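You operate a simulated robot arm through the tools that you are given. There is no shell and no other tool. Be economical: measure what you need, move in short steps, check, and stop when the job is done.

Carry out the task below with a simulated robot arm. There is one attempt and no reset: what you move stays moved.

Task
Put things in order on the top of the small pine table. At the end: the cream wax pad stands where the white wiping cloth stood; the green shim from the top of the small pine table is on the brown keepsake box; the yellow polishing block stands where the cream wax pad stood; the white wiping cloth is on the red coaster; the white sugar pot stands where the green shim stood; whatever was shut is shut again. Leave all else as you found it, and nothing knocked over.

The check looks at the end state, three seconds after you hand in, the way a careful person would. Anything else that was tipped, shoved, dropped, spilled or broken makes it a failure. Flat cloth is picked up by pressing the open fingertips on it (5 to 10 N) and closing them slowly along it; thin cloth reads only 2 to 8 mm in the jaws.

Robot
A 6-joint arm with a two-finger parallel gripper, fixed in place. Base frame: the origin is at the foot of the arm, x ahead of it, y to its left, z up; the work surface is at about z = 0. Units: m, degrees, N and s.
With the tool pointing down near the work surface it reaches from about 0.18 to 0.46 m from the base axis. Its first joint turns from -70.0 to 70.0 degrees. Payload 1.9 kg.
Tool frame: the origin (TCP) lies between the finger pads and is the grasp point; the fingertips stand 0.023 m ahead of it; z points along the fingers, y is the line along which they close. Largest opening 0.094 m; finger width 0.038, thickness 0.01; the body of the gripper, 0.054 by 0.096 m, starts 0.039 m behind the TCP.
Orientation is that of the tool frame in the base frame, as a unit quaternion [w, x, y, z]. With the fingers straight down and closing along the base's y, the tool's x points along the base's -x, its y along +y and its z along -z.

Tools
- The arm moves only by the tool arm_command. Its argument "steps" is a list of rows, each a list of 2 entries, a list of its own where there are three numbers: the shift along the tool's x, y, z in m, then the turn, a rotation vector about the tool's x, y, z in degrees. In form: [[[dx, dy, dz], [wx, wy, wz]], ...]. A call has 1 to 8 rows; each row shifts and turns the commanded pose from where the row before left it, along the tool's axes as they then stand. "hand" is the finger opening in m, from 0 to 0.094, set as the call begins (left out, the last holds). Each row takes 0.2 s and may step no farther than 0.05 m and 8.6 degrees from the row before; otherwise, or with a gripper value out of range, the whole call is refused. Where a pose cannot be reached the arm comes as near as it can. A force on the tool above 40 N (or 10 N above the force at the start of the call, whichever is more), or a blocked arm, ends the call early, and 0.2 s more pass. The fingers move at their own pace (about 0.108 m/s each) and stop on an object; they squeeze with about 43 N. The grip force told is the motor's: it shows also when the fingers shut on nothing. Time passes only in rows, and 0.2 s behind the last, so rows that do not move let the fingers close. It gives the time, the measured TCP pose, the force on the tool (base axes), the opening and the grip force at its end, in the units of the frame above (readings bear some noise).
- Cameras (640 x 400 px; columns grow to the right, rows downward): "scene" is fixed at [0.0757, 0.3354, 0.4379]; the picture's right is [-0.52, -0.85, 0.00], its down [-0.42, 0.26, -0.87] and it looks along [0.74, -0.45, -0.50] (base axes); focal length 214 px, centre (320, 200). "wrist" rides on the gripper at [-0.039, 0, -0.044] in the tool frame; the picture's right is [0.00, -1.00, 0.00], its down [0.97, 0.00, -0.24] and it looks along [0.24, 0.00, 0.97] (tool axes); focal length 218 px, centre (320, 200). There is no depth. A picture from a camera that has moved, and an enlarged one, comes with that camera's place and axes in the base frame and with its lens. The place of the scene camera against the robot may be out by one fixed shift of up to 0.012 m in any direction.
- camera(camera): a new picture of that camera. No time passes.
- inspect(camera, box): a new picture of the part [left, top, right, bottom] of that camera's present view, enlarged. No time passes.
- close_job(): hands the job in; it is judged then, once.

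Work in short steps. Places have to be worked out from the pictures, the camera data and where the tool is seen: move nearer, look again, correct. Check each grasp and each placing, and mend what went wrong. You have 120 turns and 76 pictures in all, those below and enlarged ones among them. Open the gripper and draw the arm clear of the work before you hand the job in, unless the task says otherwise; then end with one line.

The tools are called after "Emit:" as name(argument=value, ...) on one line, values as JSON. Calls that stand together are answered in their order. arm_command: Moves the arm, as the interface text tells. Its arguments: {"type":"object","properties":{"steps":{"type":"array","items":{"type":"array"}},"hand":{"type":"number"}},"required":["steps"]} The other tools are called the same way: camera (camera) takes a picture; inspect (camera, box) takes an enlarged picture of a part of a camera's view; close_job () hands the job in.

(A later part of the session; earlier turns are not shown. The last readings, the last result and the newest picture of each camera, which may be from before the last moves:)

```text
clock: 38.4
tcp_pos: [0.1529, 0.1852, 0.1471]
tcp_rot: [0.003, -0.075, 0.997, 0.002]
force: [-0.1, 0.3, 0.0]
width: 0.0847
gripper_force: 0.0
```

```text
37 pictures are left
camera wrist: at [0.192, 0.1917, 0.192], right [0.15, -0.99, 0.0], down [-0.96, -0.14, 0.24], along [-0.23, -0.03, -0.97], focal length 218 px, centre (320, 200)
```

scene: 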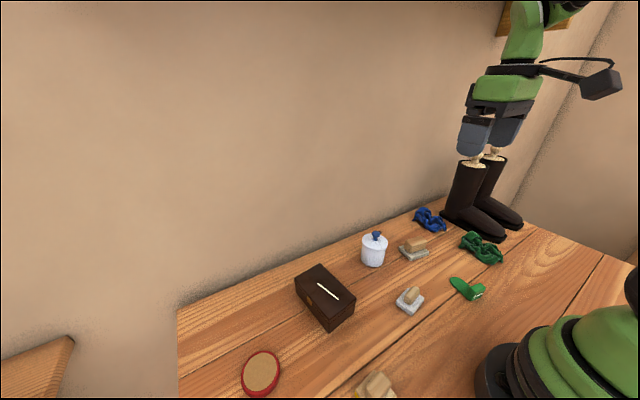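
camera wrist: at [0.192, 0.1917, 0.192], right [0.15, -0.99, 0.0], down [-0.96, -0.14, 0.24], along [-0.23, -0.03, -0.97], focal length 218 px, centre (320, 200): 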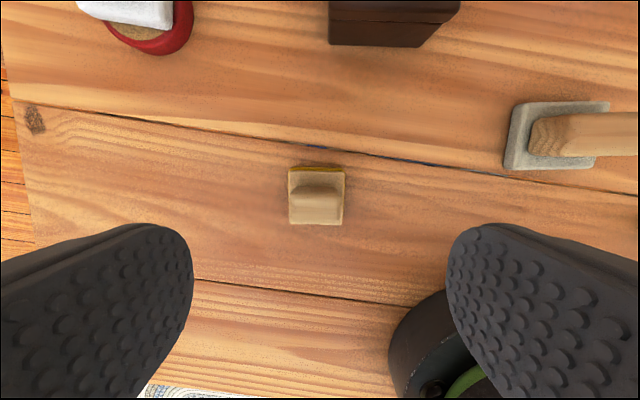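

Emit:
arm_command(steps=[[[0, 0.004, 0.04], [0, 0, 0]], [[0, 0, 0.035], [0, 0, 0]], [[0, 0, 0.02], [0, 0, 0]], [[0, 0, 0], [0, 0, 0]]])

Emit:
camera(camera="wrist")

Emit:
inspect(camera="scene", box=[320, 310, 440, 400])

```text
clock: 39.4
tcp_pos: [0.1511, 0.1902, 0.0545]
tcp_rot: [0.002, -0.073, 0.997, 0.003]
force: [0.5, -0.3, -0.1]
width: 0.0852
gripper_force: 0.0
```

```text
36 pictures are left
camera wrist: at [0.1907, 0.196, 0.0986], right [0.15, -0.99, 0.0], down [-0.96, -0.14, 0.24], along [-0.23, -0.03, -0.97], focal length 218 px, centre (320, 200)
```

wrist: 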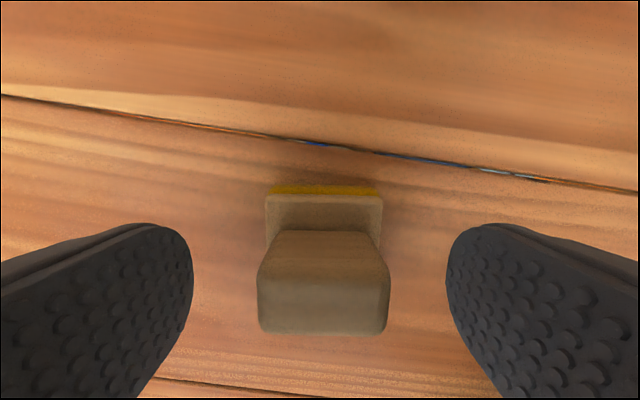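

```text
4.44 times, centred on (380, 355) of scene
camera zoom: at [0.0757, 0.3354, 0.4379], right [-0.52, -0.85, 0.0], down [-0.42, 0.26, -0.87], along [0.74, -0.45, -0.5], focal length 953 px, centre (53, -489)
```

zoom: 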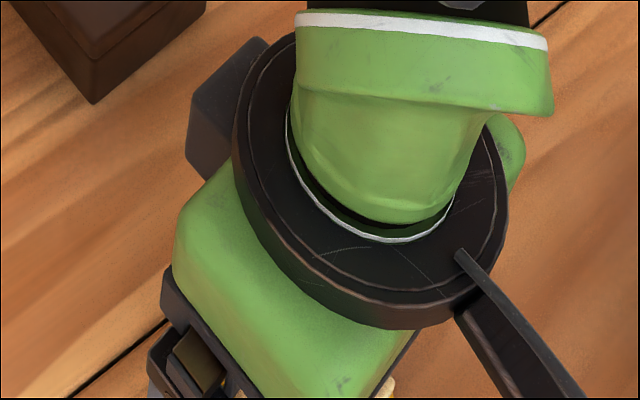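

Emit:
arm_command(steps=[[[0, 0, 0.003], [0, 0, 0]], [[0, 0, 0], [0, 0, 0]]])

Emit:
arm_command(steps=[[[0, 0, 0], [0, 0, 0]], [[0, 0, 0], [0, 0, 0]], [[0, 0, 0], [0, 0, 0]]], hand=0.02)

Emit:
arm_command(steps=[[[0, 0, -0.015], [0, 0, 0]], [[0, 0, -0.04], [0, 0, 0]], [[0, 0, -0.04], [0, 0, 0]], [[0, 0, 0], [0, 0, 4.3]], [[0, 0, 0], [0, 0, 4.3]], [[0, 0, 0], [0, 0, 0]]])

Emit:
camera(camera="wrist")

```text
clock: 40.0
tcp_pos: [0.1525, 0.1914, 0.0501]
tcp_rot: [0.003, -0.074, 0.997, 0.003]
force: [-0.1, -0.6, -0.5]
width: 0.085
gripper_force: 0.1
```

```text
clock: 40.8
tcp_pos: [0.1518, 0.1914, 0.0504]
tcp_rot: [0.003, -0.074, 0.997, 0.002]
force: [-0.2, -0.3, 0.4]
width: 0.035
gripper_force: 42.9
```

```text
clock: 42.2
tcp_pos: [0.151, 0.1898, 0.1457]
tcp_rot: [0.002, 0.002, 1.0, 0.002]
force: [0.1, 0.3, -0.7]
width: 0.0354
gripper_force: 43.2
```

```text
34 pictures are left
camera wrist: at [0.1907, 0.1898, 0.1898], right [0.0, -1.0, -0.01], down [-0.97, 0.0, 0.24], along [-0.24, 0.01, -0.97], focal length 218 px, centre (320, 200)
```

wrist: 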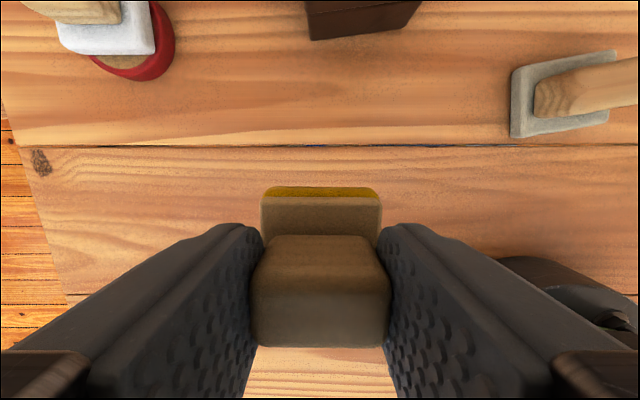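

The yellow block is held, with its bottom about 50 mm below the TCP. I'm carrying it around to the cream spot (0.332, -0.131).

Emit:
arm_command(steps=[[[-0.04, -0.025, 0], [0, 0, 0]], [[-0.04, -0.025, 0], [0, 0, 0]], [[0, -0.049, 0], [0, 0, 0]], [[0, -0.049, 0], [0, 0, 0]], [[0, -0.049, 0], [0, 0, 0]], [[0, -0.049, 0], [0, 0, 0]], [[0, -0.049, 0], [0, 0, 0]], [[-0.03, -0.026, 0], [0, 0, 0]]])

Emit:
arm_command(steps=[[[-0.035, 0, 0], [0, 0, 0]], [[-0.036, 0, 0], [0, 0, 0]], [[0, 0, 0], [0, 0, 5.5]], [[0, 0, 0], [0, 0, 5.5]], [[0, 0, 0], [0, 0, 0]]])

Emit:
camera(camera="wrist")

```text
clock: 44.0
tcp_pos: [0.2592, -0.1289, 0.1454]
tcp_rot: [0.002, 0.001, 1.0, 0.002]
force: [-0.9, 0.1, -1.0]
width: 0.0351
gripper_force: 43.6
```

```text
clock: 45.2
tcp_pos: [0.3314, -0.1316, 0.1432]
tcp_rot: [0.002, 0.097, 0.995, 0.003]
force: [0.2, 0.4, -0.5]
width: 0.0352
gripper_force: 42.7
```

```text
33 pictures are left
camera wrist: at [0.3703, -0.139, 0.188], right [-0.19, -0.98, -0.01], down [-0.95, 0.19, 0.24], along [-0.23, 0.05, -0.97], focal length 218 px, centre (320, 200)
```

wrist: 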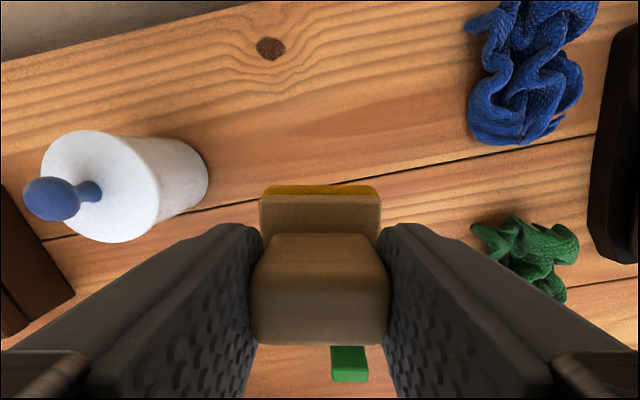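

Position is right. I'm lowering from z=0.143 to about 0.052, then making fine contact.

Emit:
arm_command(steps=[[[0, 0, 0.04], [0, 0, 0]], [[0, 0, 0.035], [0, 0, 0]], [[0, 0, 0.011], [0, 0, 0]], [[0, 0, 0.003], [0, 0, 0]], [[0, 0, 0], [0, 0, 0]]])

Emit:
arm_command(steps=[[[0, 0, 0.001], [0, 0, 0]], [[0, 0, 0], [0, 0, 0]]])

```text
clock: 46.4
tcp_pos: [0.333, -0.1319, 0.055]
tcp_rot: [0.002, 0.097, 0.995, 0.003]
force: [0.4, 0.6, -0.6]
width: 0.0351
gripper_force: 43.0
```

```text
clock: 47.0
tcp_pos: [0.3312, -0.1303, 0.0539]
tcp_rot: [0.002, 0.097, 0.995, 0.003]
force: [-0.9, 0.6, -0.3]
width: 0.0355
gripper_force: 43.2
```

Emit:
arm_command(steps=[[[0, 0, 0.0015], [0, 0, 0]], [[0, 0, 0.0005], [0, 0, 0]], [[0, 0, 0], [0, 0, 0]]])

Emit:
arm_command(steps=[[[0, 0, 0.001], [0, 0, 0]], [[0, 0, 0], [0, 0, 0]]])

```text
clock: 47.8
tcp_pos: [0.3312, -0.1311, 0.0517]
tcp_rot: [0.002, 0.097, 0.995, 0.002]
force: [-0.9, -0.4, -0.2]
width: 0.0353
gripper_force: 42.9
```

```text
clock: 48.4
tcp_pos: [0.331, -0.1301, 0.051]
tcp_rot: [0.002, 0.097, 0.995, 0.002]
force: [0.5, -0.2, -0.8]
width: 0.0353
gripper_force: 43.4
```

Less than 1 mm remains, so I'm releasing and lifting.

Emit:
arm_command(steps=[[[0, 0, 0.0005], [0, 0, 0]], [[0, 0, 0], [0, 0, 0]], [[0, 0, 0], [0, 0, 0]], [[0, 0, 0], [0, 0, 0]]], hand=0.07)

Emit:
arm_command(steps=[[[0, 0, -0.015], [0, 0, 0]], [[0, 0, -0.04], [0, 0, 0]], [[0, 0, -0.04], [0, 0, 0]], [[0, 0, 0], [0, 0, -5.5]], [[0, 0, 0], [0, 0, -5.5]], [[0, 0, 0], [0, 0, 0]]])

Emit:
camera(camera="wrist")

```text
clock: 49.4
tcp_pos: [0.3312, -0.1308, 0.0511]
tcp_rot: [0.002, 0.097, 0.995, 0.003]
force: [0.7, 0.3, 0.1]
width: 0.0701
gripper_force: 0.0
```

```text
clock: 50.8
tcp_pos: [0.3318, -0.1316, 0.1458]
tcp_rot: [0.003, 0.001, 1.0, 0.002]
force: [-0.1, -0.4, -0.3]
width: 0.0698
gripper_force: 0.1
```

```text
32 pictures are left
camera wrist: at [0.3709, -0.1328, 0.1897], right [0.0, -1.0, 0.0], down [-0.97, 0.0, 0.24], along [-0.24, 0.01, -0.97], focal length 218 px, centre (320, 200)
```

wrist: 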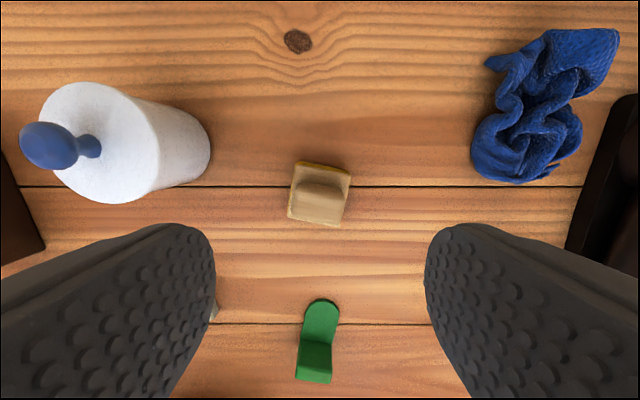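

Yellow is in place. Now I'm moving over the green shim at about (0.19, -0.13).

Emit:
arm_command(steps=[[[0.045, 0, 0], [0, 0, 0]], [[0.045, 0, 0], [0, 0, 0]], [[0.045, 0, 0], [0, 0, 0]], [[0, 0, 0], [0, 0, 0]]])

Emit:
camera(camera="wrist")

Emit:
inspect(camera="wrist", box=[270, 140, 370, 240])

Emit:
inspect(camera="scene", box=[430, 260, 510, 320])

```text
clock: 51.8
tcp_pos: [0.1955, -0.1298, 0.1444]
tcp_rot: [0.002, 0.001, 1.0, 0.003]
force: [0.2, -0.7, -0.2]
width: 0.0699
gripper_force: 0.1
```

```text
31 pictures are left
camera wrist: at [0.2352, -0.1313, 0.1896], right [0.0, -1.0, 0.0], down [-0.97, 0.0, 0.24], along [-0.24, 0.01, -0.97], focal length 218 px, centre (320, 200)
```

wrist: 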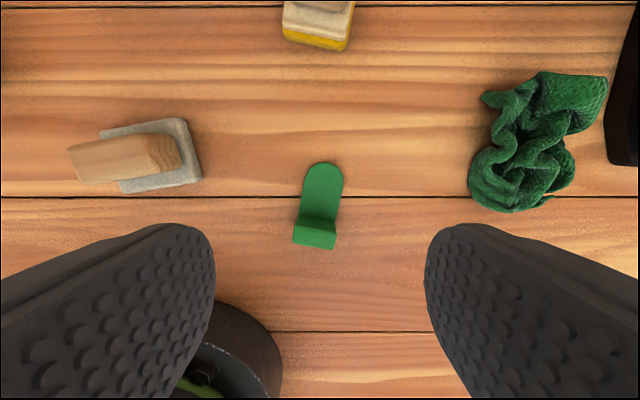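

```text
4.00 times, centred on (320, 190) of wrist
camera zoom: at [0.2352, -0.1313, 0.1896], right [0.0, -1.0, 0.0], down [-0.97, 0.0, 0.24], along [-0.24, 0.01, -0.97], focal length 873 px, centre (320, 240)
```

zoom: 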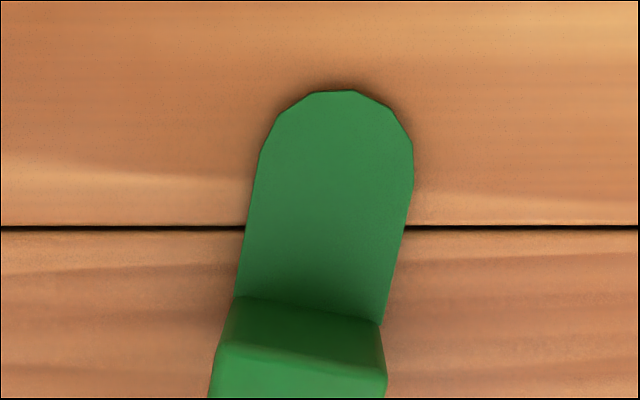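

```text
6.67 times, centred on (470, 290) of scene
camera zoom: at [0.0757, 0.3354, 0.4379], right [-0.52, -0.85, 0.0], down [-0.42, 0.26, -0.87], along [0.74, -0.45, -0.5], focal length 1430 px, centre (-680, -400)
```

zoom: 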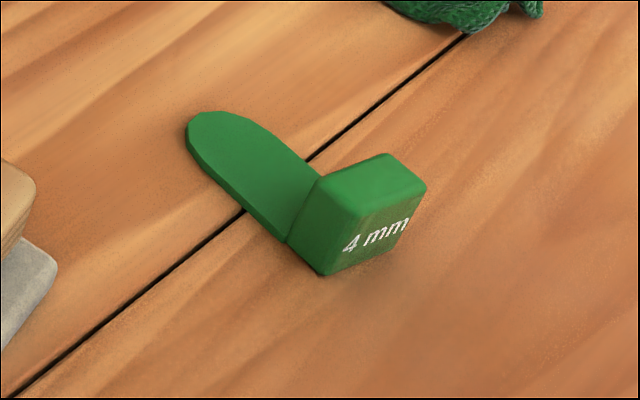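

The shim's block is at about (0.161, -0.125), 34 mm wide with yaw of about 11° clockwise, and the shim centre is about (0.187, -0.129). I'll align over the block.

Emit:
arm_command(steps=[[[0.034, 0.005, 0.03], [0, 0, 0]], [[0, 0, 0.01], [0, 0, 5.5]], [[0, 0, 0], [0, 0, 5.5]], [[0, 0, 0], [0, 0, 0]]])

Emit:
camera(camera="wrist")

```text
clock: 52.8
tcp_pos: [0.1615, -0.1259, 0.1054]
tcp_rot: [0.002, 0.098, 0.995, 0.003]
force: [0.3, -0.4, 0.1]
width: 0.0701
gripper_force: 0.1
```

```text
28 pictures are left
camera wrist: at [0.2009, -0.1334, 0.1487], right [-0.19, -0.98, -0.01], down [-0.95, 0.19, 0.24], along [-0.23, 0.05, -0.97], focal length 218 px, centre (320, 200)
```

wrist: 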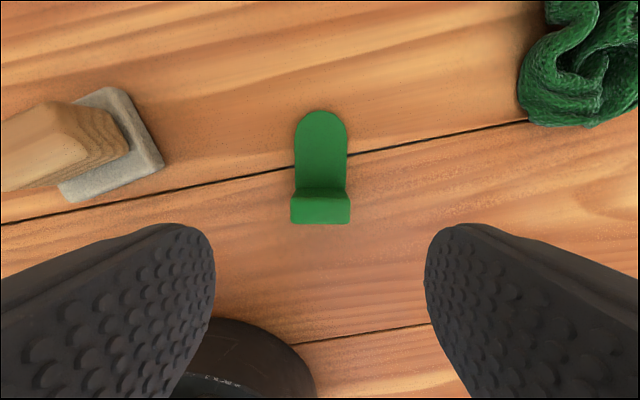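

Aligned on the block. I'm descending to z≈0.030 and gripping.

Emit:
arm_command(steps=[[[-0.002, 0, 0.04], [0, 0, 0]], [[0, 0, 0.025], [0, 0, 0]], [[0, 0, 0.01], [0, 0, 0]], [[0, 0, 0], [0, 0, 0]]])

Emit:
arm_command(steps=[[[0, 0, 0], [0, 0, 0]], [[0, 0, 0], [0, 0, 0]], [[0, 0, 0], [0, 0, 0]]], hand=0.02)

Emit:
arm_command(steps=[[[0, 0, -0.01], [0, 0, 0]], [[0, 0, -0.04], [0, 0, 0]], [[0, 0, -0.05], [0, 0, 0]], [[0, 0, 0], [0, 0, -5.5]], [[0, 0, 0], [0, 0, -5.5]], [[0, 0, 0], [0, 0, 0]]])

Emit:
camera(camera="wrist")

```text
clock: 53.8
tcp_pos: [0.1651, -0.1229, 0.0285]
tcp_rot: [0.002, 0.097, 0.995, 0.002]
force: [0.5, -0.2, -0.4]
width: 0.0701
gripper_force: 0.1
```

```text
clock: 54.6
tcp_pos: [0.1652, -0.1235, 0.0292]
tcp_rot: [0.002, 0.097, 0.995, 0.002]
force: [0.0, 0.7, -0.1]
width: 0.0325
gripper_force: 42.9
```

```text
clock: 56.0
tcp_pos: [0.1647, -0.1256, 0.1294]
tcp_rot: [0.002, 0.001, 1.0, 0.003]
force: [-0.7, 0.1, -0.1]
width: 0.0324
gripper_force: 43.0
```

```text
27 pictures are left
camera wrist: at [0.2046, -0.1261, 0.1737], right [0.0, -1.0, -0.01], down [-0.97, 0.0, 0.24], along [-0.24, 0.01, -0.97], focal length 218 px, centre (320, 200)
```

wrist: 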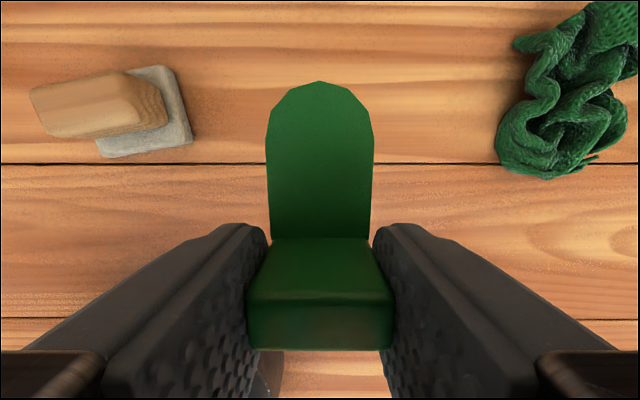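

Shim held, its bottom about 29 mm below the TCP. I'm carrying it high, near the box, and looking.

Emit:
arm_command(steps=[[[-0.035, 0.02, -0.02], [0, 0, 0]], [[-0.035, 0.02, -0.02], [0, 0, 0]], [[0, 0.049, 0], [0, 0, 0]], [[0, 0.049, 0], [0, 0, 0]], [[0, 0.049, 0], [0, 0, 0]], [[0, 0.049, 0], [0, 0, 0]], [[0, 0.049, 0], [0, 0, 0]], [[0, 0, 0], [0, 0, 0]]])

Emit:
camera(camera="wrist")

Emit:
inspect(camera="scene", box=[270, 220, 430, 340])

```text
clock: 57.8
tcp_pos: [0.2351, 0.1616, 0.1732]
tcp_rot: [0.003, 0.002, 1.0, 0.002]
force: [0.2, 1.4, -0.8]
width: 0.0325
gripper_force: 42.9
```

```text
26 pictures are left
camera wrist: at [0.2757, 0.1596, 0.2177], right [0.0, -1.0, 0.0], down [-0.97, 0.0, 0.24], along [-0.24, 0.01, -0.97], focal length 218 px, centre (320, 200)
```

wrist: 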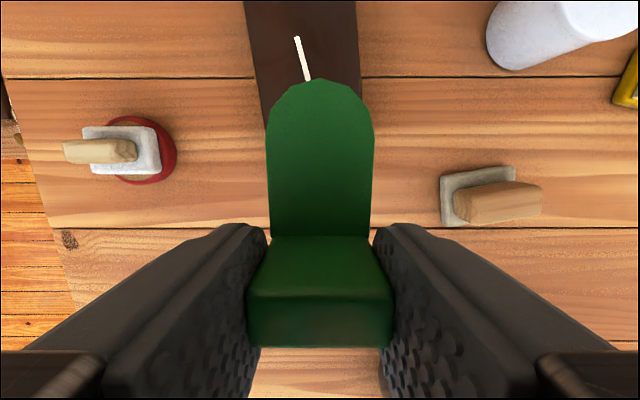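

```text
3.33 times, centred on (350, 280) of scene
camera zoom: at [0.0757, 0.3354, 0.4379], right [-0.52, -0.85, 0.0], down [-0.42, 0.26, -0.87], along [0.74, -0.45, -0.5], focal length 715 px, centre (220, -67)
```

zoom: 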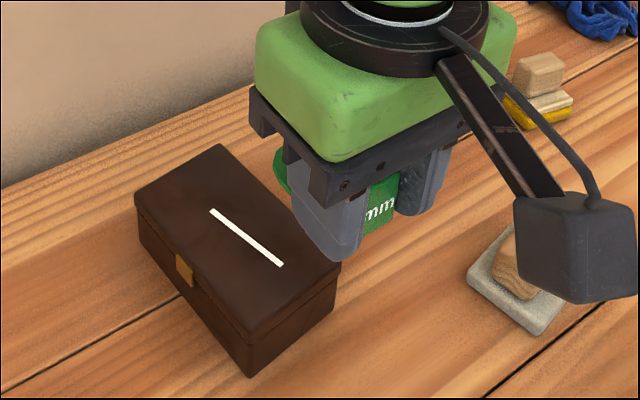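

The box top is about z=0.050, centred at about (0.331, 0.168) with yaw of about +7°. I'm moving the TCP to (0.309, 0.165) and lowering to about 9 mm above.

Emit:
arm_command(steps=[[[-0.04, 0.004, 0], [0, 0, 0]], [[-0.0335, 0, 0], [0, 0, 0]], [[0, 0, 0], [0, 0, -7]], [[0, 0, 0.04], [0, 0, 0]], [[0, 0, 0.025], [0, 0, 0]], [[0, 0, 0.015], [0, 0, 0]], [[0, 0, 0], [0, 0, 0]]])

Emit:
camera(camera="wrist")

Emit:
inspect(camera="scene", box=[270, 220, 410, 340])

```text
clock: 59.4
tcp_pos: [0.3072, 0.1631, 0.0926]
tcp_rot: [0.003, -0.06, 0.998, 0.003]
force: [-0.5, -0.8, -0.9]
width: 0.0326
gripper_force: 43.0
```

```text
24 pictures are left
camera wrist: at [0.3474, 0.1673, 0.1377], right [0.12, -0.99, 0.0], down [-0.96, -0.12, 0.23], along [-0.23, -0.02, -0.97], focal length 218 px, centre (320, 200)
```

wrist: 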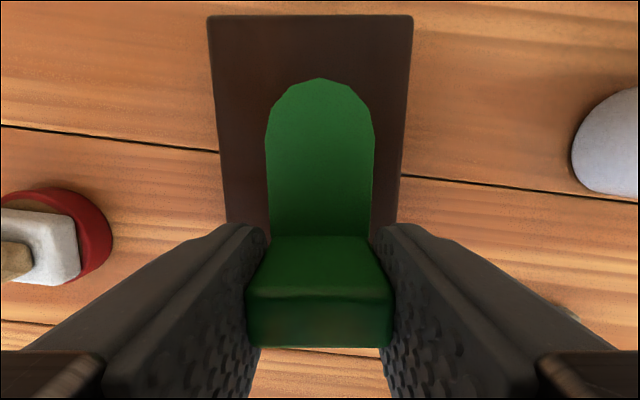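

```text
3.33 times, centred on (340, 280) of scene
camera zoom: at [0.0757, 0.3354, 0.4379], right [-0.52, -0.85, 0.0], down [-0.42, 0.26, -0.87], along [0.74, -0.45, -0.5], focal length 715 px, centre (253, -67)
```

zoom: 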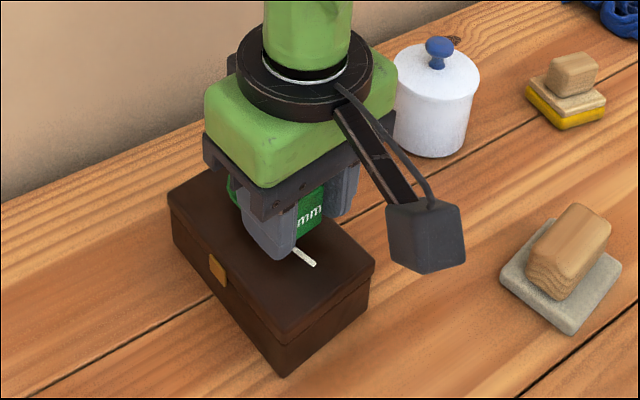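

Emit:
arm_command(steps=[[[0, 0.004, 0.006], [0, 0, 0]], [[0, 0, 0.004], [0, 0, 0]], [[0, 0, 0], [0, 0, 0]]])

Emit:
arm_command(steps=[[[0, 0, 0.0015], [0, 0, 0]], [[0, 0, 0], [0, 0, 0]]])

```text
clock: 60.2
tcp_pos: [0.3081, 0.1664, 0.0815]
tcp_rot: [0.002, -0.06, 0.998, 0.004]
force: [0.7, 0.0, 0.0]
width: 0.0324
gripper_force: 42.7
```

```text
clock: 60.8
tcp_pos: [0.3082, 0.1666, 0.0809]
tcp_rot: [0.003, -0.06, 0.998, 0.003]
force: [0.6, -0.5, 0.1]
width: 0.0328
gripper_force: 42.7
```

Emit:
arm_command(steps=[[[0, 0, 0.001], [0, 0, 0]], [[0, 0, 0], [0, 0, 0]]])

Emit:
arm_command(steps=[[[0, 0, 0.001], [0, 0, 0]], [[0, 0, 0], [0, 0, 0]]])

Emit:
inspect(camera="scene", box=[290, 240, 390, 320])

```text
clock: 61.4
tcp_pos: [0.3077, 0.1667, 0.0801]
tcp_rot: [0.002, -0.06, 0.998, 0.003]
force: [-1.0, 1.1, -0.6]
width: 0.0326
gripper_force: 43.2
```

```text
clock: 62.0
tcp_pos: [0.3084, 0.1673, 0.0786]
tcp_rot: [0.003, -0.06, 0.998, 0.003]
force: [0.7, 0.4, 5.2]
width: 0.0326
gripper_force: 43.1
```

```text
5.00 times, centred on (340, 280) of scene
camera zoom: at [0.0757, 0.3353, 0.4379], right [-0.52, -0.85, 0.0], down [-0.42, 0.26, -0.87], along [0.74, -0.45, -0.5], focal length 1072 px, centre (220, -200)
```

zoom: 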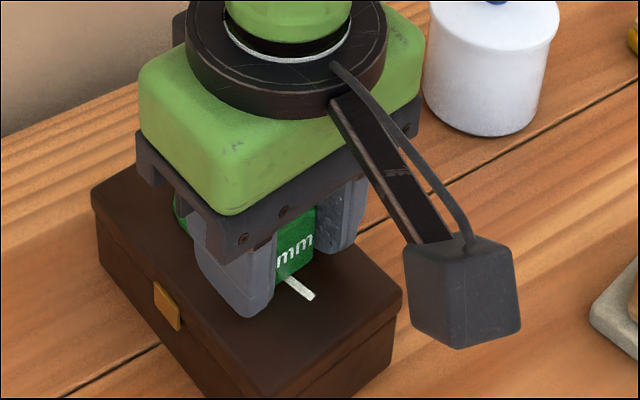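

Contact at 5 N. I'm opening and lifting away.

Emit:
arm_command(steps=[[[0, 0, 0], [0, 0, 0]], [[0, 0, 0], [0, 0, 0]], [[0, 0, 0], [0, 0, 0]]], hand=0.06)

Emit:
arm_command(steps=[[[0, 0, -0.015], [0, 0, 0]], [[0, 0, -0.04], [0, 0, 0]], [[0, 0, -0.045], [0, 0, 0]], [[0, 0, 0], [0, 0, 7]], [[0, 0, -0.02], [0, 0, 0]], [[0.03, -0.03, 0], [0, 0, 0]], [[0, 0, 0], [0, 0, 0]]])

Emit:
camera(camera="wrist")

```text
clock: 62.8
tcp_pos: [0.3081, 0.1665, 0.0784]
tcp_rot: [0.002, -0.06, 0.998, 0.003]
force: [-0.8, 0.6, 0.4]
width: 0.06
gripper_force: 0.2
```

```text
clock: 64.4
tcp_pos: [0.2778, 0.1358, 0.1983]
tcp_rot: [0.002, 0.0, 1.0, 0.003]
force: [0.3, 0.2, 0.4]
width: 0.0598
gripper_force: 0.0
```

```text
21 pictures are left
camera wrist: at [0.318, 0.1359, 0.2424], right [0.0, -1.0, -0.01], down [-0.97, 0.0, 0.24], along [-0.24, 0.01, -0.97], focal length 218 px, centre (320, 200)
```

wrist: 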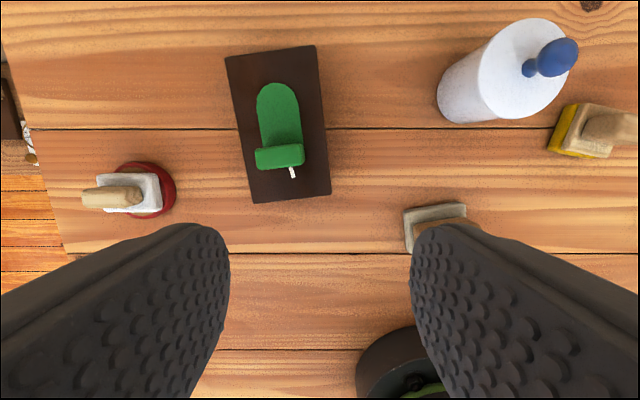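

The shim is centred on the closed box. Now I'm moving over the sugar pot at about (0.37, -0.02).

Emit:
arm_command(steps=[[[-0.02, -0.04, 0], [0, 0, 0]], [[-0.02, -0.04, 0], [0, 0, 0]], [[-0.025, -0.04, 0], [0, 0, 0]], [[-0.025, -0.036, 0], [0, 0, 0]], [[0, 0, 0], [0, 0, 0]]], hand=0.094)

Emit:
camera(camera="wrist")

Emit:
inspect(camera="scene", box=[330, 210, 420, 290])

```text
clock: 65.6
tcp_pos: [0.3695, -0.0191, 0.1996]
tcp_rot: [0.002, 0.001, 1.0, 0.002]
force: [-0.6, -0.5, -0.2]
width: 0.0938
gripper_force: 0.1
```

```text
20 pictures are left
camera wrist: at [0.4088, -0.0199, 0.2433], right [0.0, -1.0, 0.0], down [-0.97, 0.0, 0.24], along [-0.24, 0.01, -0.97], focal length 218 px, centre (320, 200)
```

wrist: 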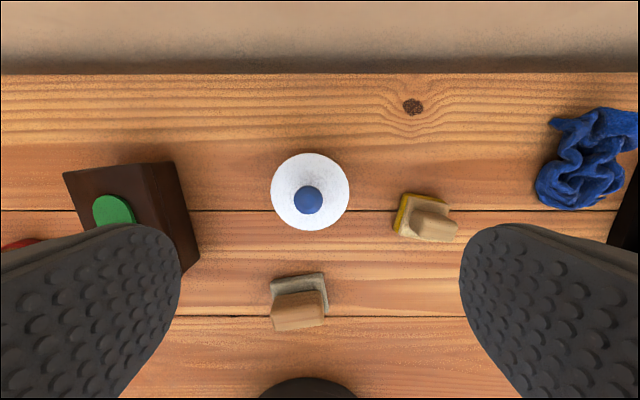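

```text
5.00 times, centred on (375, 250) of scene
camera zoom: at [0.0758, 0.3353, 0.4379], right [-0.52, -0.85, 0.0], down [-0.42, 0.26, -0.87], along [0.74, -0.45, -0.5], focal length 1072 px, centre (45, -50)
```

zoom: 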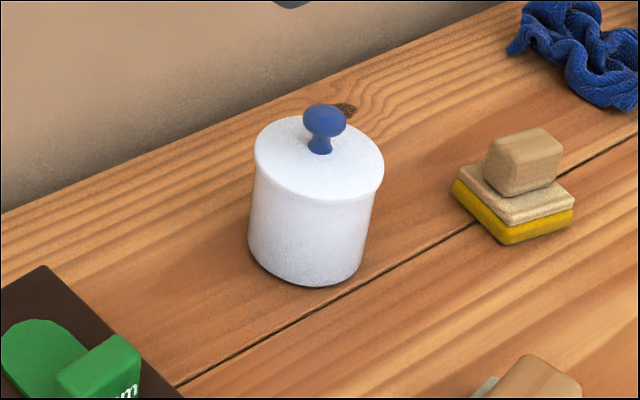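

The pot is at about (0.372, -0.010) with its lid top at about z=0.07. I'm checking the lid profile closely before choosing a grip.

Emit:
inspect(camera="scene", box=[355, 225, 395, 270])

```text
8.89 times, centred on (375, 248) of scene
camera zoom: at [0.0758, 0.3353, 0.4379], right [-0.52, -0.85, 0.0], down [-0.42, 0.26, -0.87], along [0.74, -0.45, -0.5], focal length 1906 px, centre (-169, -222)
```

zoom: 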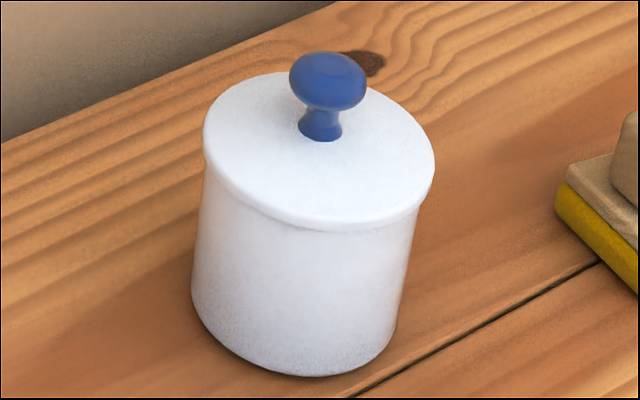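

The lid overhangs the body slightly. I'll centre on the pot, grip body and lid together, and test-lift a few millimetres to see whether the body comes along. First I'm lowering halfway.

Emit:
arm_command(steps=[[[-0.0025, 0.009, 0.035], [0, 0, 0]], [[0, 0, 0.035], [0, 0, 0]], [[0, 0, 0], [0, 0, 0]]])

Emit:
camera(camera="wrist")

```text
clock: 66.4
tcp_pos: [0.3693, -0.0133, 0.1278]
tcp_rot: [0.003, 0.001, 1.0, 0.003]
force: [-0.5, -0.5, 0.1]
width: 0.0938
gripper_force: 0.0
```

```text
17 pictures are left
camera wrist: at [0.4098, -0.013, 0.1722], right [0.0, -1.0, 0.0], down [-0.97, 0.0, 0.24], along [-0.24, 0.01, -0.97], focal length 218 px, centre (320, 200)
```

wrist: 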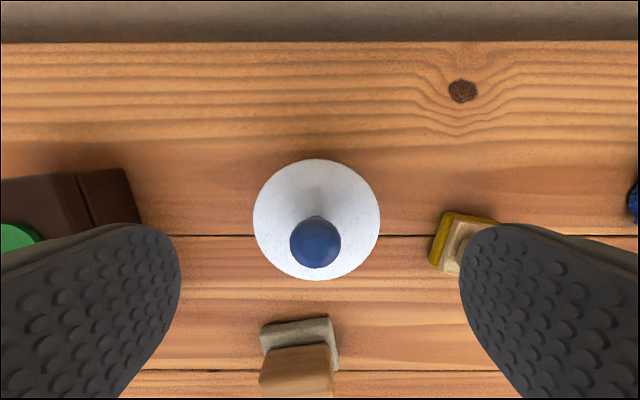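

Lid centre is about (0.374, -0.0105) and the knob top about z=0.10. I'm descending to TCP z≈0.068 so the palm clears the knob, then closing.

Emit:
arm_command(steps=[[[-0.004, 0.001, 0.03], [0, 0, 0]], [[0, 0, 0.02], [0, 0, 0]], [[0, 0, 0.008], [0, 0, 0]], [[0, 0, 0], [0, 0, 0]]])

Emit:
arm_command(steps=[[[0, 0, 0], [0, 0, 0]], [[0, 0, 0], [0, 0, 0]], [[0, 0, 0], [0, 0, 0]]], hand=0.045)

Emit:
arm_command(steps=[[[0, 0, -0.006], [0, 0, 0]], [[0, 0, 0], [0, 0, 0]]])

Emit:
inspect(camera="scene", box=[340, 200, 420, 280])

```text
clock: 67.4
tcp_pos: [0.3733, -0.0093, 0.0695]
tcp_rot: [0.002, 0.0, 1.0, 0.002]
force: [0.3, 0.4, 0.5]
width: 0.0941
gripper_force: 0.2
```

```text
clock: 68.2
tcp_pos: [0.3731, -0.0088, 0.071]
tcp_rot: [0.001, 0.001, 1.0, 0.004]
force: [0.1, 0.0, -0.4]
width: 0.0639
gripper_force: 42.8
```

```text
clock: 68.8
tcp_pos: [0.3745, -0.0088, 0.0759]
tcp_rot: [0.003, 0.001, 1.0, 0.003]
force: [0.4, 0.2, -0.2]
width: 0.0642
gripper_force: 43.0
```

```text
5.00 times, centred on (380, 240) of scene
camera zoom: at [0.0757, 0.3354, 0.4379], right [-0.52, -0.85, 0.0], down [-0.42, 0.26, -0.87], along [0.74, -0.45, -0.5], focal length 1072 px, centre (20, 0)
```

zoom: 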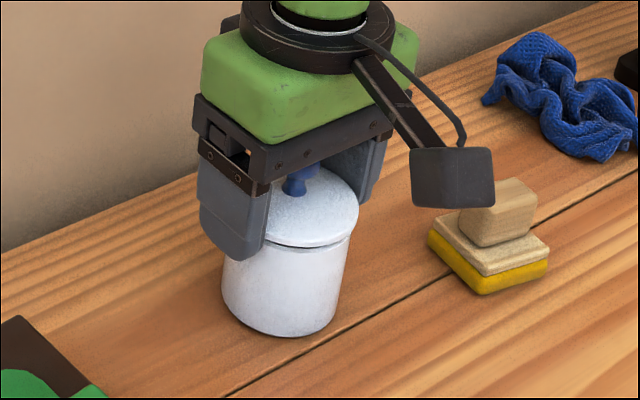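

Only the lid lifts, so lid and pot must move separately. I'll lower the lid back, release, and regrip it by its knob.

Emit:
arm_command(steps=[[[0, 0, 0.0055], [0, 0, 0]], [[0, 0, 0], [0, 0, 0]]])

Emit:
arm_command(steps=[[[0, 0, 0], [0, 0, 0]], [[0, 0, 0], [0, 0, 0]], [[0, 0, -0.015], [0, 0, 0]], [[0, 0, -0.013], [0, 0, 0]], [[0, 0, 0], [0, 0, 0]]], hand=0.085)

Emit:
arm_command(steps=[[[0, 0, 0], [0, 0, 0]], [[0, 0, 0], [0, 0, 0]], [[0, 0, 0], [0, 0, 0]], [[0, 0, 0], [0, 0, 0]]], hand=0.008)

Emit:
inspect(camera="scene", box=[340, 200, 420, 280])

```text
clock: 69.4
tcp_pos: [0.3746, -0.009, 0.0706]
tcp_rot: [0.002, 0.002, 1.0, 0.003]
force: [0.0, -0.1, -0.9]
width: 0.0641
gripper_force: 43.0
```

```text
clock: 70.6
tcp_pos: [0.3747, -0.0117, 0.0975]
tcp_rot: [0.003, 0.001, 1.0, 0.002]
force: [0.0, -0.4, -0.2]
width: 0.0853
gripper_force: 0.1
```

```text
clock: 71.6
tcp_pos: [0.3741, -0.0087, 0.0999]
tcp_rot: [0.002, 0.001, 1.0, 0.003]
force: [-4.0, 4.9, 13.8]
width: 0.0198
gripper_force: 43.1
```

```text
5.00 times, centred on (380, 240) of scene
camera zoom: at [0.0757, 0.3354, 0.4379], right [-0.52, -0.85, 0.0], down [-0.42, 0.26, -0.87], along [0.74, -0.45, -0.5], focal length 1072 px, centre (20, 0)
```

zoom: 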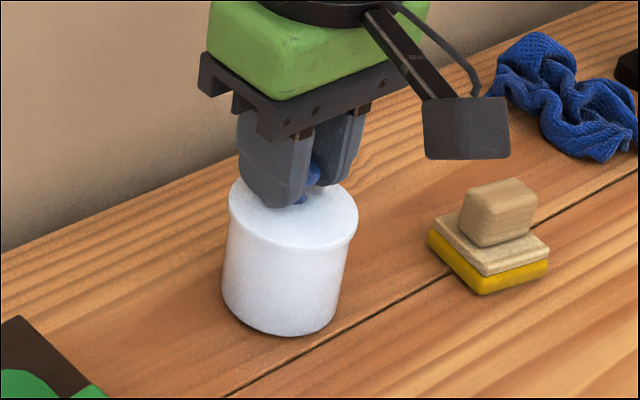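

Knob gripped at 19.8 mm. I'm lifting the lid straight up and checking it.

Emit:
arm_command(steps=[[[0, 0, -0.01], [0, 0, 0]], [[0, 0, -0.03], [0, 0, 0]], [[0, 0, -0.04], [0, 0, 0]], [[0, 0, 0], [0, 0, 0]]])

Emit:
inspect(camera="scene", box=[330, 170, 430, 280])

```text
clock: 72.6
tcp_pos: [0.3744, -0.0101, 0.179]
tcp_rot: [0.002, 0.001, 1.0, 0.002]
force: [0.7, 0.0, -0.8]
width: 0.0197
gripper_force: 43.2
```

```text
3.64 times, centred on (380, 225) of scene
camera zoom: at [0.0757, 0.3354, 0.4379], right [-0.52, -0.85, 0.0], down [-0.42, 0.26, -0.87], along [0.74, -0.45, -0.5], focal length 780 px, centre (102, 109)
```

zoom: 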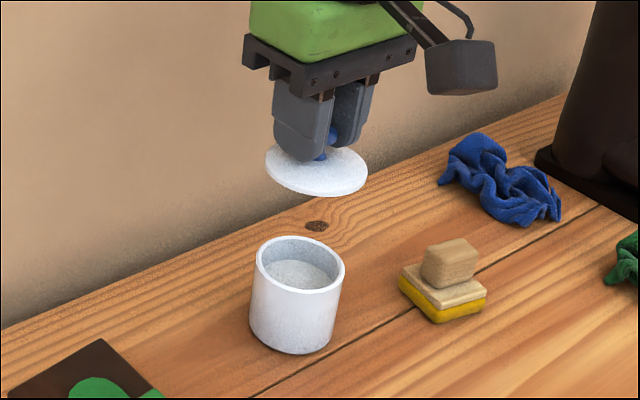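

The lid is off and looks like a plain disc. The pot holds sugar, so it must stay level. I'm carrying the lid to the free spot at about (0.175, 0.19).

Emit:
arm_command(steps=[[[0.034, 0.033, 0], [0, 0, 0]], [[0.034, 0.033, 0], [0, 0, 0]], [[0.033, 0.033, 0], [0, 0, 0]], [[0.033, 0.033, 0], [0, 0, 0]], [[0.033, 0.034, 0], [0, 0, 0]], [[0.032, 0.034, 0], [0, 0, 0]], [[0, 0, 0.045], [0, 0, 0]], [[0, 0, 0.045], [0, 0, 0]]])

Emit:
arm_command(steps=[[[0, 0, 0.035], [0, 0, 0]], [[0, 0, 0.009], [0, 0, 0]], [[0, 0, 0], [0, 0, 0]]])

Emit:
arm_command(steps=[[[0, 0, 0.003], [0, 0, 0]], [[0, 0, 0], [0, 0, 0]]])

```text
clock: 74.4
tcp_pos: [0.1764, 0.1917, 0.0883]
tcp_rot: [0.001, 0.001, 1.0, 0.004]
force: [-1.4, 0.8, -0.2]
width: 0.0197
gripper_force: 43.1
```

```text
clock: 75.2
tcp_pos: [0.1789, 0.1916, 0.0457]
tcp_rot: [0.002, 0.001, 1.0, 0.003]
force: [0.9, -0.5, -1.4]
width: 0.0194
gripper_force: 42.9
```

```text
clock: 75.8
tcp_pos: [0.1764, 0.1907, 0.0437]
tcp_rot: [0.002, 0.001, 1.0, 0.003]
force: [-0.4, 0.1, -0.3]
width: 0.0197
gripper_force: 42.8
```

Emit:
arm_command(steps=[[[0, 0, 0.003], [0, 0, 0]], [[0, 0, 0], [0, 0, 0]]])

Emit:
arm_command(steps=[[[0, 0, 0.002], [0, 0, 0]], [[0, 0, 0], [0, 0, 0]]])

Emit:
arm_command(steps=[[[0, 0, 0.0015], [0, 0, 0]], [[0, 0, 0], [0, 0, 0]]])

```text
clock: 76.4
tcp_pos: [0.1767, 0.1918, 0.0402]
tcp_rot: [0.002, 0.001, 1.0, 0.003]
force: [-3.3, -1.2, 35.7]
width: 0.0196
gripper_force: 43.5
```

```text
clock: 76.7
tcp_pos: [0.1775, 0.192, 0.039]
tcp_rot: [0.004, 0.001, 1.0, 0.003]
force: [-1.2, -2.1, 13.3]
width: 0.0195
gripper_force: 42.8
stopped in row 1: the force on the tool passed its limit (the readings are from after the stop); the commanded pose is now the measured one
```

```text
clock: 77.1
tcp_pos: [0.1781, 0.1917, 0.0406]
tcp_rot: [0.004, 0.001, 1.0, 0.003]
force: [-1.6, -3.0, 13.4]
width: 0.0195
gripper_force: 43.2
stopped in row 1: the force on the tool passed its limit (the readings are from after the stop); the commanded pose is now the measured one
```

The lid is down on the table, with contact at TCP z≈0.041. I'm releasing and lifting.

Emit:
arm_command(steps=[[[0, 0, -0.0005], [0, 0, 0]], [[0, 0, 0], [0, 0, 0]], [[0, 0, 0], [0, 0, 0]]], hand=0.06)

Emit:
arm_command(steps=[[[0, 0, -0.02], [0, 0, 0]], [[0, 0, -0.045], [0, 0, 0]], [[0, 0, -0.045], [0, 0, 0]], [[0, 0, 0], [0, 0, 0]]])

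Emit:
camera(camera="wrist")

```text
clock: 77.9
tcp_pos: [0.1771, 0.1927, 0.0402]
tcp_rot: [0.003, 0.002, 1.0, 0.003]
force: [0.3, -1.7, -0.4]
width: 0.0602
gripper_force: 0.1
```

```text
clock: 78.9
tcp_pos: [0.1752, 0.1901, 0.1507]
tcp_rot: [0.003, 0.002, 1.0, 0.004]
force: [-0.3, 0.6, 0.0]
width: 0.0597
gripper_force: 0.1
```

```text
13 pictures are left
camera wrist: at [0.2156, 0.1888, 0.1953], right [0.0, -1.0, -0.01], down [-0.97, 0.0, 0.23], along [-0.23, 0.01, -0.97], focal length 218 px, centre (320, 200)
```

wrist: 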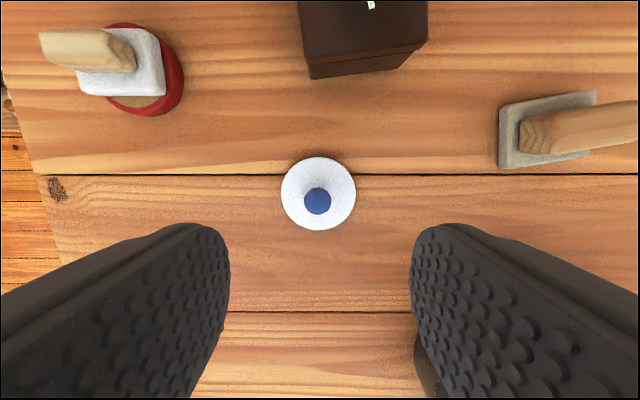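

Lid is safely aside at (0.177, 0.191). Now I'm returning over the pot body at (0.374, -0.0095).

Emit:
arm_command(steps=[[[-0.034, -0.033, 0], [0, 0, 0]], [[-0.034, -0.033, 0], [0, 0, 0]], [[-0.033, -0.033, 0], [0, 0, 0]], [[-0.033, -0.033, 0], [0, 0, 0]], [[-0.033, -0.034, 0], [0, 0, 0]], [[-0.032, -0.034, 0], [0, 0, 0]], [[0, 0, 0], [0, 0, 0]]], hand=0.094)

Emit:
camera(camera="wrist")

```text
clock: 80.5
tcp_pos: [0.3761, -0.0106, 0.1499]
tcp_rot: [0.003, 0.001, 1.0, 0.004]
force: [-0.1, -0.4, 0.0]
width: 0.0943
gripper_force: 0.2
```

```text
12 pictures are left
camera wrist: at [0.4151, -0.0111, 0.1949], right [0.0, -1.0, -0.01], down [-0.97, 0.0, 0.23], along [-0.23, 0.01, -0.97], focal length 218 px, centre (320, 200)
```

wrist: 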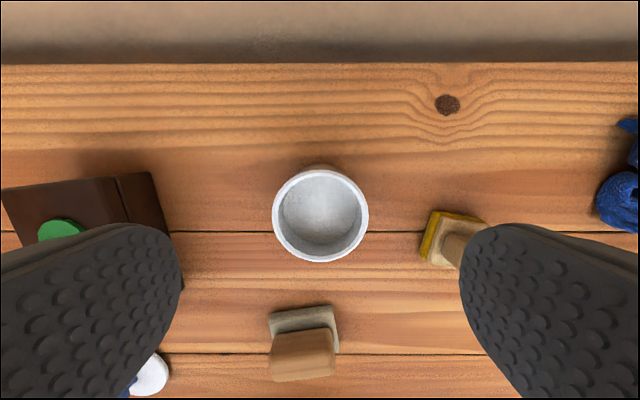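

The pot is centred under the TCP. I'm descending to z=0.045, closing and lifting gently.

Emit:
arm_command(steps=[[[0.001, 0.001, 0.04], [0, 0, 0]], [[0, 0, 0.04], [0, 0, 0]], [[0, 0, 0.02], [0, 0, 0]], [[0, 0, 0.005], [0, 0, 0]], [[0, 0, 0], [0, 0, 0]]])

Emit:
arm_command(steps=[[[0, 0, 0], [0, 0, 0]], [[0, 0, 0], [0, 0, 0]], [[0, 0, 0], [0, 0, 0]]], hand=0.045)

Emit:
arm_command(steps=[[[0, 0, -0.01], [0, 0, 0]], [[0, 0, -0.025], [0, 0, 0]], [[0, 0, -0.03], [0, 0, 0]], [[0, 0, -0.02], [0, 0, 0]], [[0, 0, 0], [0, 0, 0]]])

Emit:
inspect(camera="scene", box=[330, 160, 430, 280])

```text
clock: 81.7
tcp_pos: [0.3743, -0.0086, 0.0455]
tcp_rot: [0.004, 0.001, 1.0, 0.002]
force: [0.4, 0.2, -0.1]
width: 0.0942
gripper_force: 0.1
```

```text
clock: 82.5
tcp_pos: [0.3741, -0.0078, 0.0455]
tcp_rot: [0.004, 0.002, 1.0, 0.003]
force: [-0.8, -1.5, 5.5]
width: 0.0618
gripper_force: 43.3
```

```text
clock: 83.7
tcp_pos: [0.3729, -0.0091, 0.1297]
tcp_rot: [0.003, 0.001, 1.0, 0.003]
force: [0.0, -0.9, -4.7]
width: 0.0619
gripper_force: 42.3
```

```text
3.33 times, centred on (380, 220) of scene
camera zoom: at [0.0757, 0.3354, 0.4379], right [-0.52, -0.85, 0.0], down [-0.42, 0.26, -0.87], along [0.74, -0.45, -0.5], focal length 715 px, centre (120, 133)
```

zoom: 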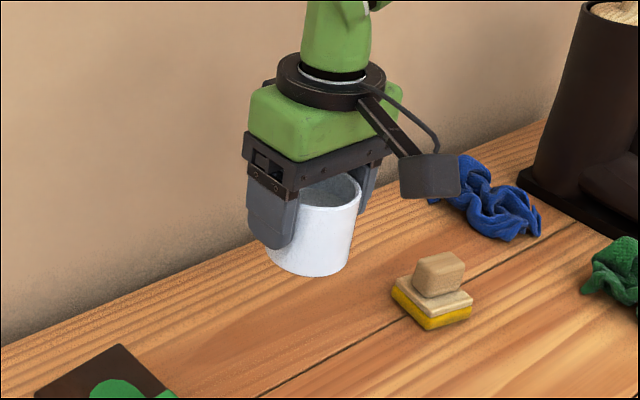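

The pot body is held level. I'm carrying it to the shim's old place (0.187, -0.129).

Emit:
arm_command(steps=[[[0.02, -0.013, 0], [0, 0, 0]], [[0.031, -0.02, 0], [0, 0, 0]], [[0.031, -0.02, 0], [0, 0, 0]], [[0.031, -0.02, 0], [0, 0, 0]], [[0.031, -0.02, 0], [0, 0, 0]], [[0.027, -0.017, 0], [0, 0, 0]], [[0.015, -0.01, 0], [0, 0, 0]], [[0, 0, 0], [0, 0, 0]]])

Emit:
arm_command(steps=[[[0, 0, 0.025], [0, 0, 0]], [[0, 0, 0.03], [0, 0, 0]], [[0, 0, 0.02], [0, 0, 0]], [[0, 0, 0.006], [0, 0, 0]], [[0, 0, 0], [0, 0, 0]]])

```text
clock: 85.5
tcp_pos: [0.1865, -0.1273, 0.1272]
tcp_rot: [0.004, 0.001, 1.0, 0.003]
force: [-0.2, 0.6, -3.6]
width: 0.0618
gripper_force: 43.2
```

```text
clock: 86.7
tcp_pos: [0.1885, -0.1269, 0.0524]
tcp_rot: [0.003, 0.002, 1.0, 0.004]
force: [0.7, -0.6, -4.3]
width: 0.0617
gripper_force: 42.6
out of reach, approached as far as the arm can: row 2, 3
```

Emit:
arm_command(steps=[[[0.001, -0.002, 0.002], [0, 0, 0]], [[0, 0, 0.002], [0, 0, 0]], [[0, 0, 0], [0, 0, 0]]])

Emit:
arm_command(steps=[[[0, 0, 0.001], [0, 0, 0]], [[0, 0, 0], [0, 0, 0]]])

```text
clock: 87.5
tcp_pos: [0.1876, -0.1281, 0.0497]
tcp_rot: [0.004, 0.001, 1.0, 0.004]
force: [0.2, -0.1, -3.9]
width: 0.0617
gripper_force: 42.6
```

```text
clock: 88.1
tcp_pos: [0.1878, -0.1286, 0.0472]
tcp_rot: [0.004, 0.002, 1.0, 0.003]
force: [-0.2, -0.3, -4.1]
width: 0.0616
gripper_force: 43.1
```

Emit:
arm_command(steps=[[[0, 0, 0.001], [0, 0, 0]], [[0, 0, 0], [0, 0, 0]]])

Emit:
arm_command(steps=[[[0, 0, 0.0005], [0, 0, 0]], [[0, 0, 0], [0, 0, 0]]])

```text
clock: 88.7
tcp_pos: [0.1889, -0.1286, 0.0463]
tcp_rot: [0.003, 0.002, 1.0, 0.004]
force: [-0.2, 0.0, -3.9]
width: 0.0615
gripper_force: 43.0
```

```text
clock: 89.3
tcp_pos: [0.1872, -0.129, 0.0462]
tcp_rot: [0.003, 0.002, 1.0, 0.003]
force: [-0.3, -0.3, -4.0]
width: 0.0619
gripper_force: 43.0
```

Emit:
arm_command(steps=[[[0, 0, 0.0007], [0, 0, 0]], [[0, 0, 0], [0, 0, 0]]])

Emit:
arm_command(steps=[[[0, 0, 0.0005], [0, 0, 0]], [[0, 0, 0], [0, 0, 0]]])

```text
clock: 89.9
tcp_pos: [0.1879, -0.1294, 0.0475]
tcp_rot: [0.003, 0.002, 1.0, 0.004]
force: [0.1, 4.3, 4.9]
width: 0.0617
gripper_force: 43.1
```

```text
clock: 90.5
tcp_pos: [0.1879, -0.1284, 0.0454]
tcp_rot: [0.004, 0.002, 1.0, 0.004]
force: [1.3, 14.1, 29.4]
width: 0.0619
gripper_force: 42.6
```

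Firm contact. I'll ease back half a millimetre, release, and lift straight up.

Emit:
arm_command(steps=[[[0, 0, -0.0007], [0, 0, 0]], [[0, 0, 0], [0, 0, 0]]])

Emit:
arm_command(steps=[[[0, 0, 0], [0, 0, 0]], [[0, 0, 0], [0, 0, 0]], [[0, 0, 0], [0, 0, 0]]], hand=0.09)

Emit:
arm_command(steps=[[[0, 0, -0.02], [0, 0, 0]], [[0, 0, -0.045], [0, 0, 0]], [[0, 0, -0.04], [0, 0, 0]], [[0, 0, 0], [0, 0, 0]]])

Emit:
camera(camera="wrist")

```text
clock: 91.1
tcp_pos: [0.1874, -0.1293, 0.0461]
tcp_rot: [0.002, 0.002, 1.0, 0.003]
force: [-0.5, -0.8, -4.3]
width: 0.0615
gripper_force: 43.5
```

```text
clock: 91.9
tcp_pos: [0.1873, -0.1281, 0.0468]
tcp_rot: [0.004, 0.002, 1.0, 0.003]
force: [0.2, -0.3, -0.1]
width: 0.0899
gripper_force: 0.1
```

```text
clock: 92.9
tcp_pos: [0.1862, -0.1284, 0.1465]
tcp_rot: [0.003, 0.001, 1.0, 0.003]
force: [0.2, -0.1, -0.8]
width: 0.0901
gripper_force: 0.1
out of reach, approached as far as the arm can: row 1
```

```text
10 pictures are left
camera wrist: at [0.2268, -0.1294, 0.1911], right [0.0, -1.0, -0.01], down [-0.97, 0.0, 0.23], along [-0.23, 0.01, -0.97], focal length 218 px, centre (320, 200)
```

wrist: 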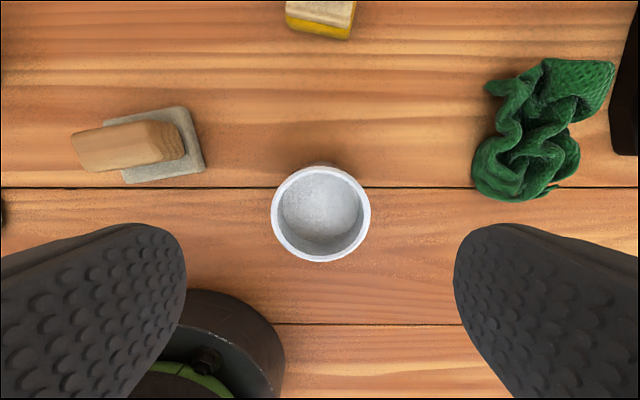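

The pot stands at (0.188, -0.129). Now I'm going back for the lid at (0.1775, 0.192).

Emit:
arm_command(steps=[[[-0.03, 0.035, 0], [0, 0, 0]], [[-0.03, 0.035, 0], [0, 0, 0]], [[0, 0.045, 0], [0, 0, 0]], [[0, 0.045, 0], [0, 0, 0]], [[0, 0.045, 0], [0, 0, 0]], [[0, 0.045, 0], [0, 0, 0]], [[0.035, 0.035, 0], [0, 0, 0]], [[0.034, 0.0355, 0], [0, 0, 0]]], hand=0.06)

Emit:
arm_command(steps=[[[0, 0, 0.03], [0, 0, 0]], [[0, 0, 0.03], [0, 0, 0]], [[0, 0, 0], [0, 0, 0]], [[0, 0, 0], [0, 0, 0]]])

Emit:
camera(camera="wrist")

```text
clock: 94.7
tcp_pos: [0.1769, 0.1906, 0.1474]
tcp_rot: [0.004, 0.001, 1.0, 0.004]
force: [-0.3, 0.7, -0.2]
width: 0.0602
gripper_force: 0.1
```

```text
clock: 95.7
tcp_pos: [0.1802, 0.1922, 0.0877]
tcp_rot: [0.003, 0.001, 1.0, 0.004]
force: [0.2, 0.0, -1.2]
width: 0.0602
gripper_force: 0.0
```

```text
9 pictures are left
camera wrist: at [0.2197, 0.1913, 0.1322], right [0.0, -1.0, -0.01], down [-0.97, 0.0, 0.23], along [-0.23, 0.01, -0.97], focal length 218 px, centre (320, 200)
```

wrist: 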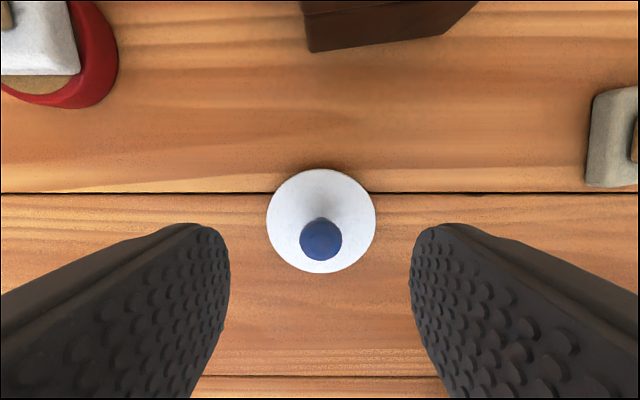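

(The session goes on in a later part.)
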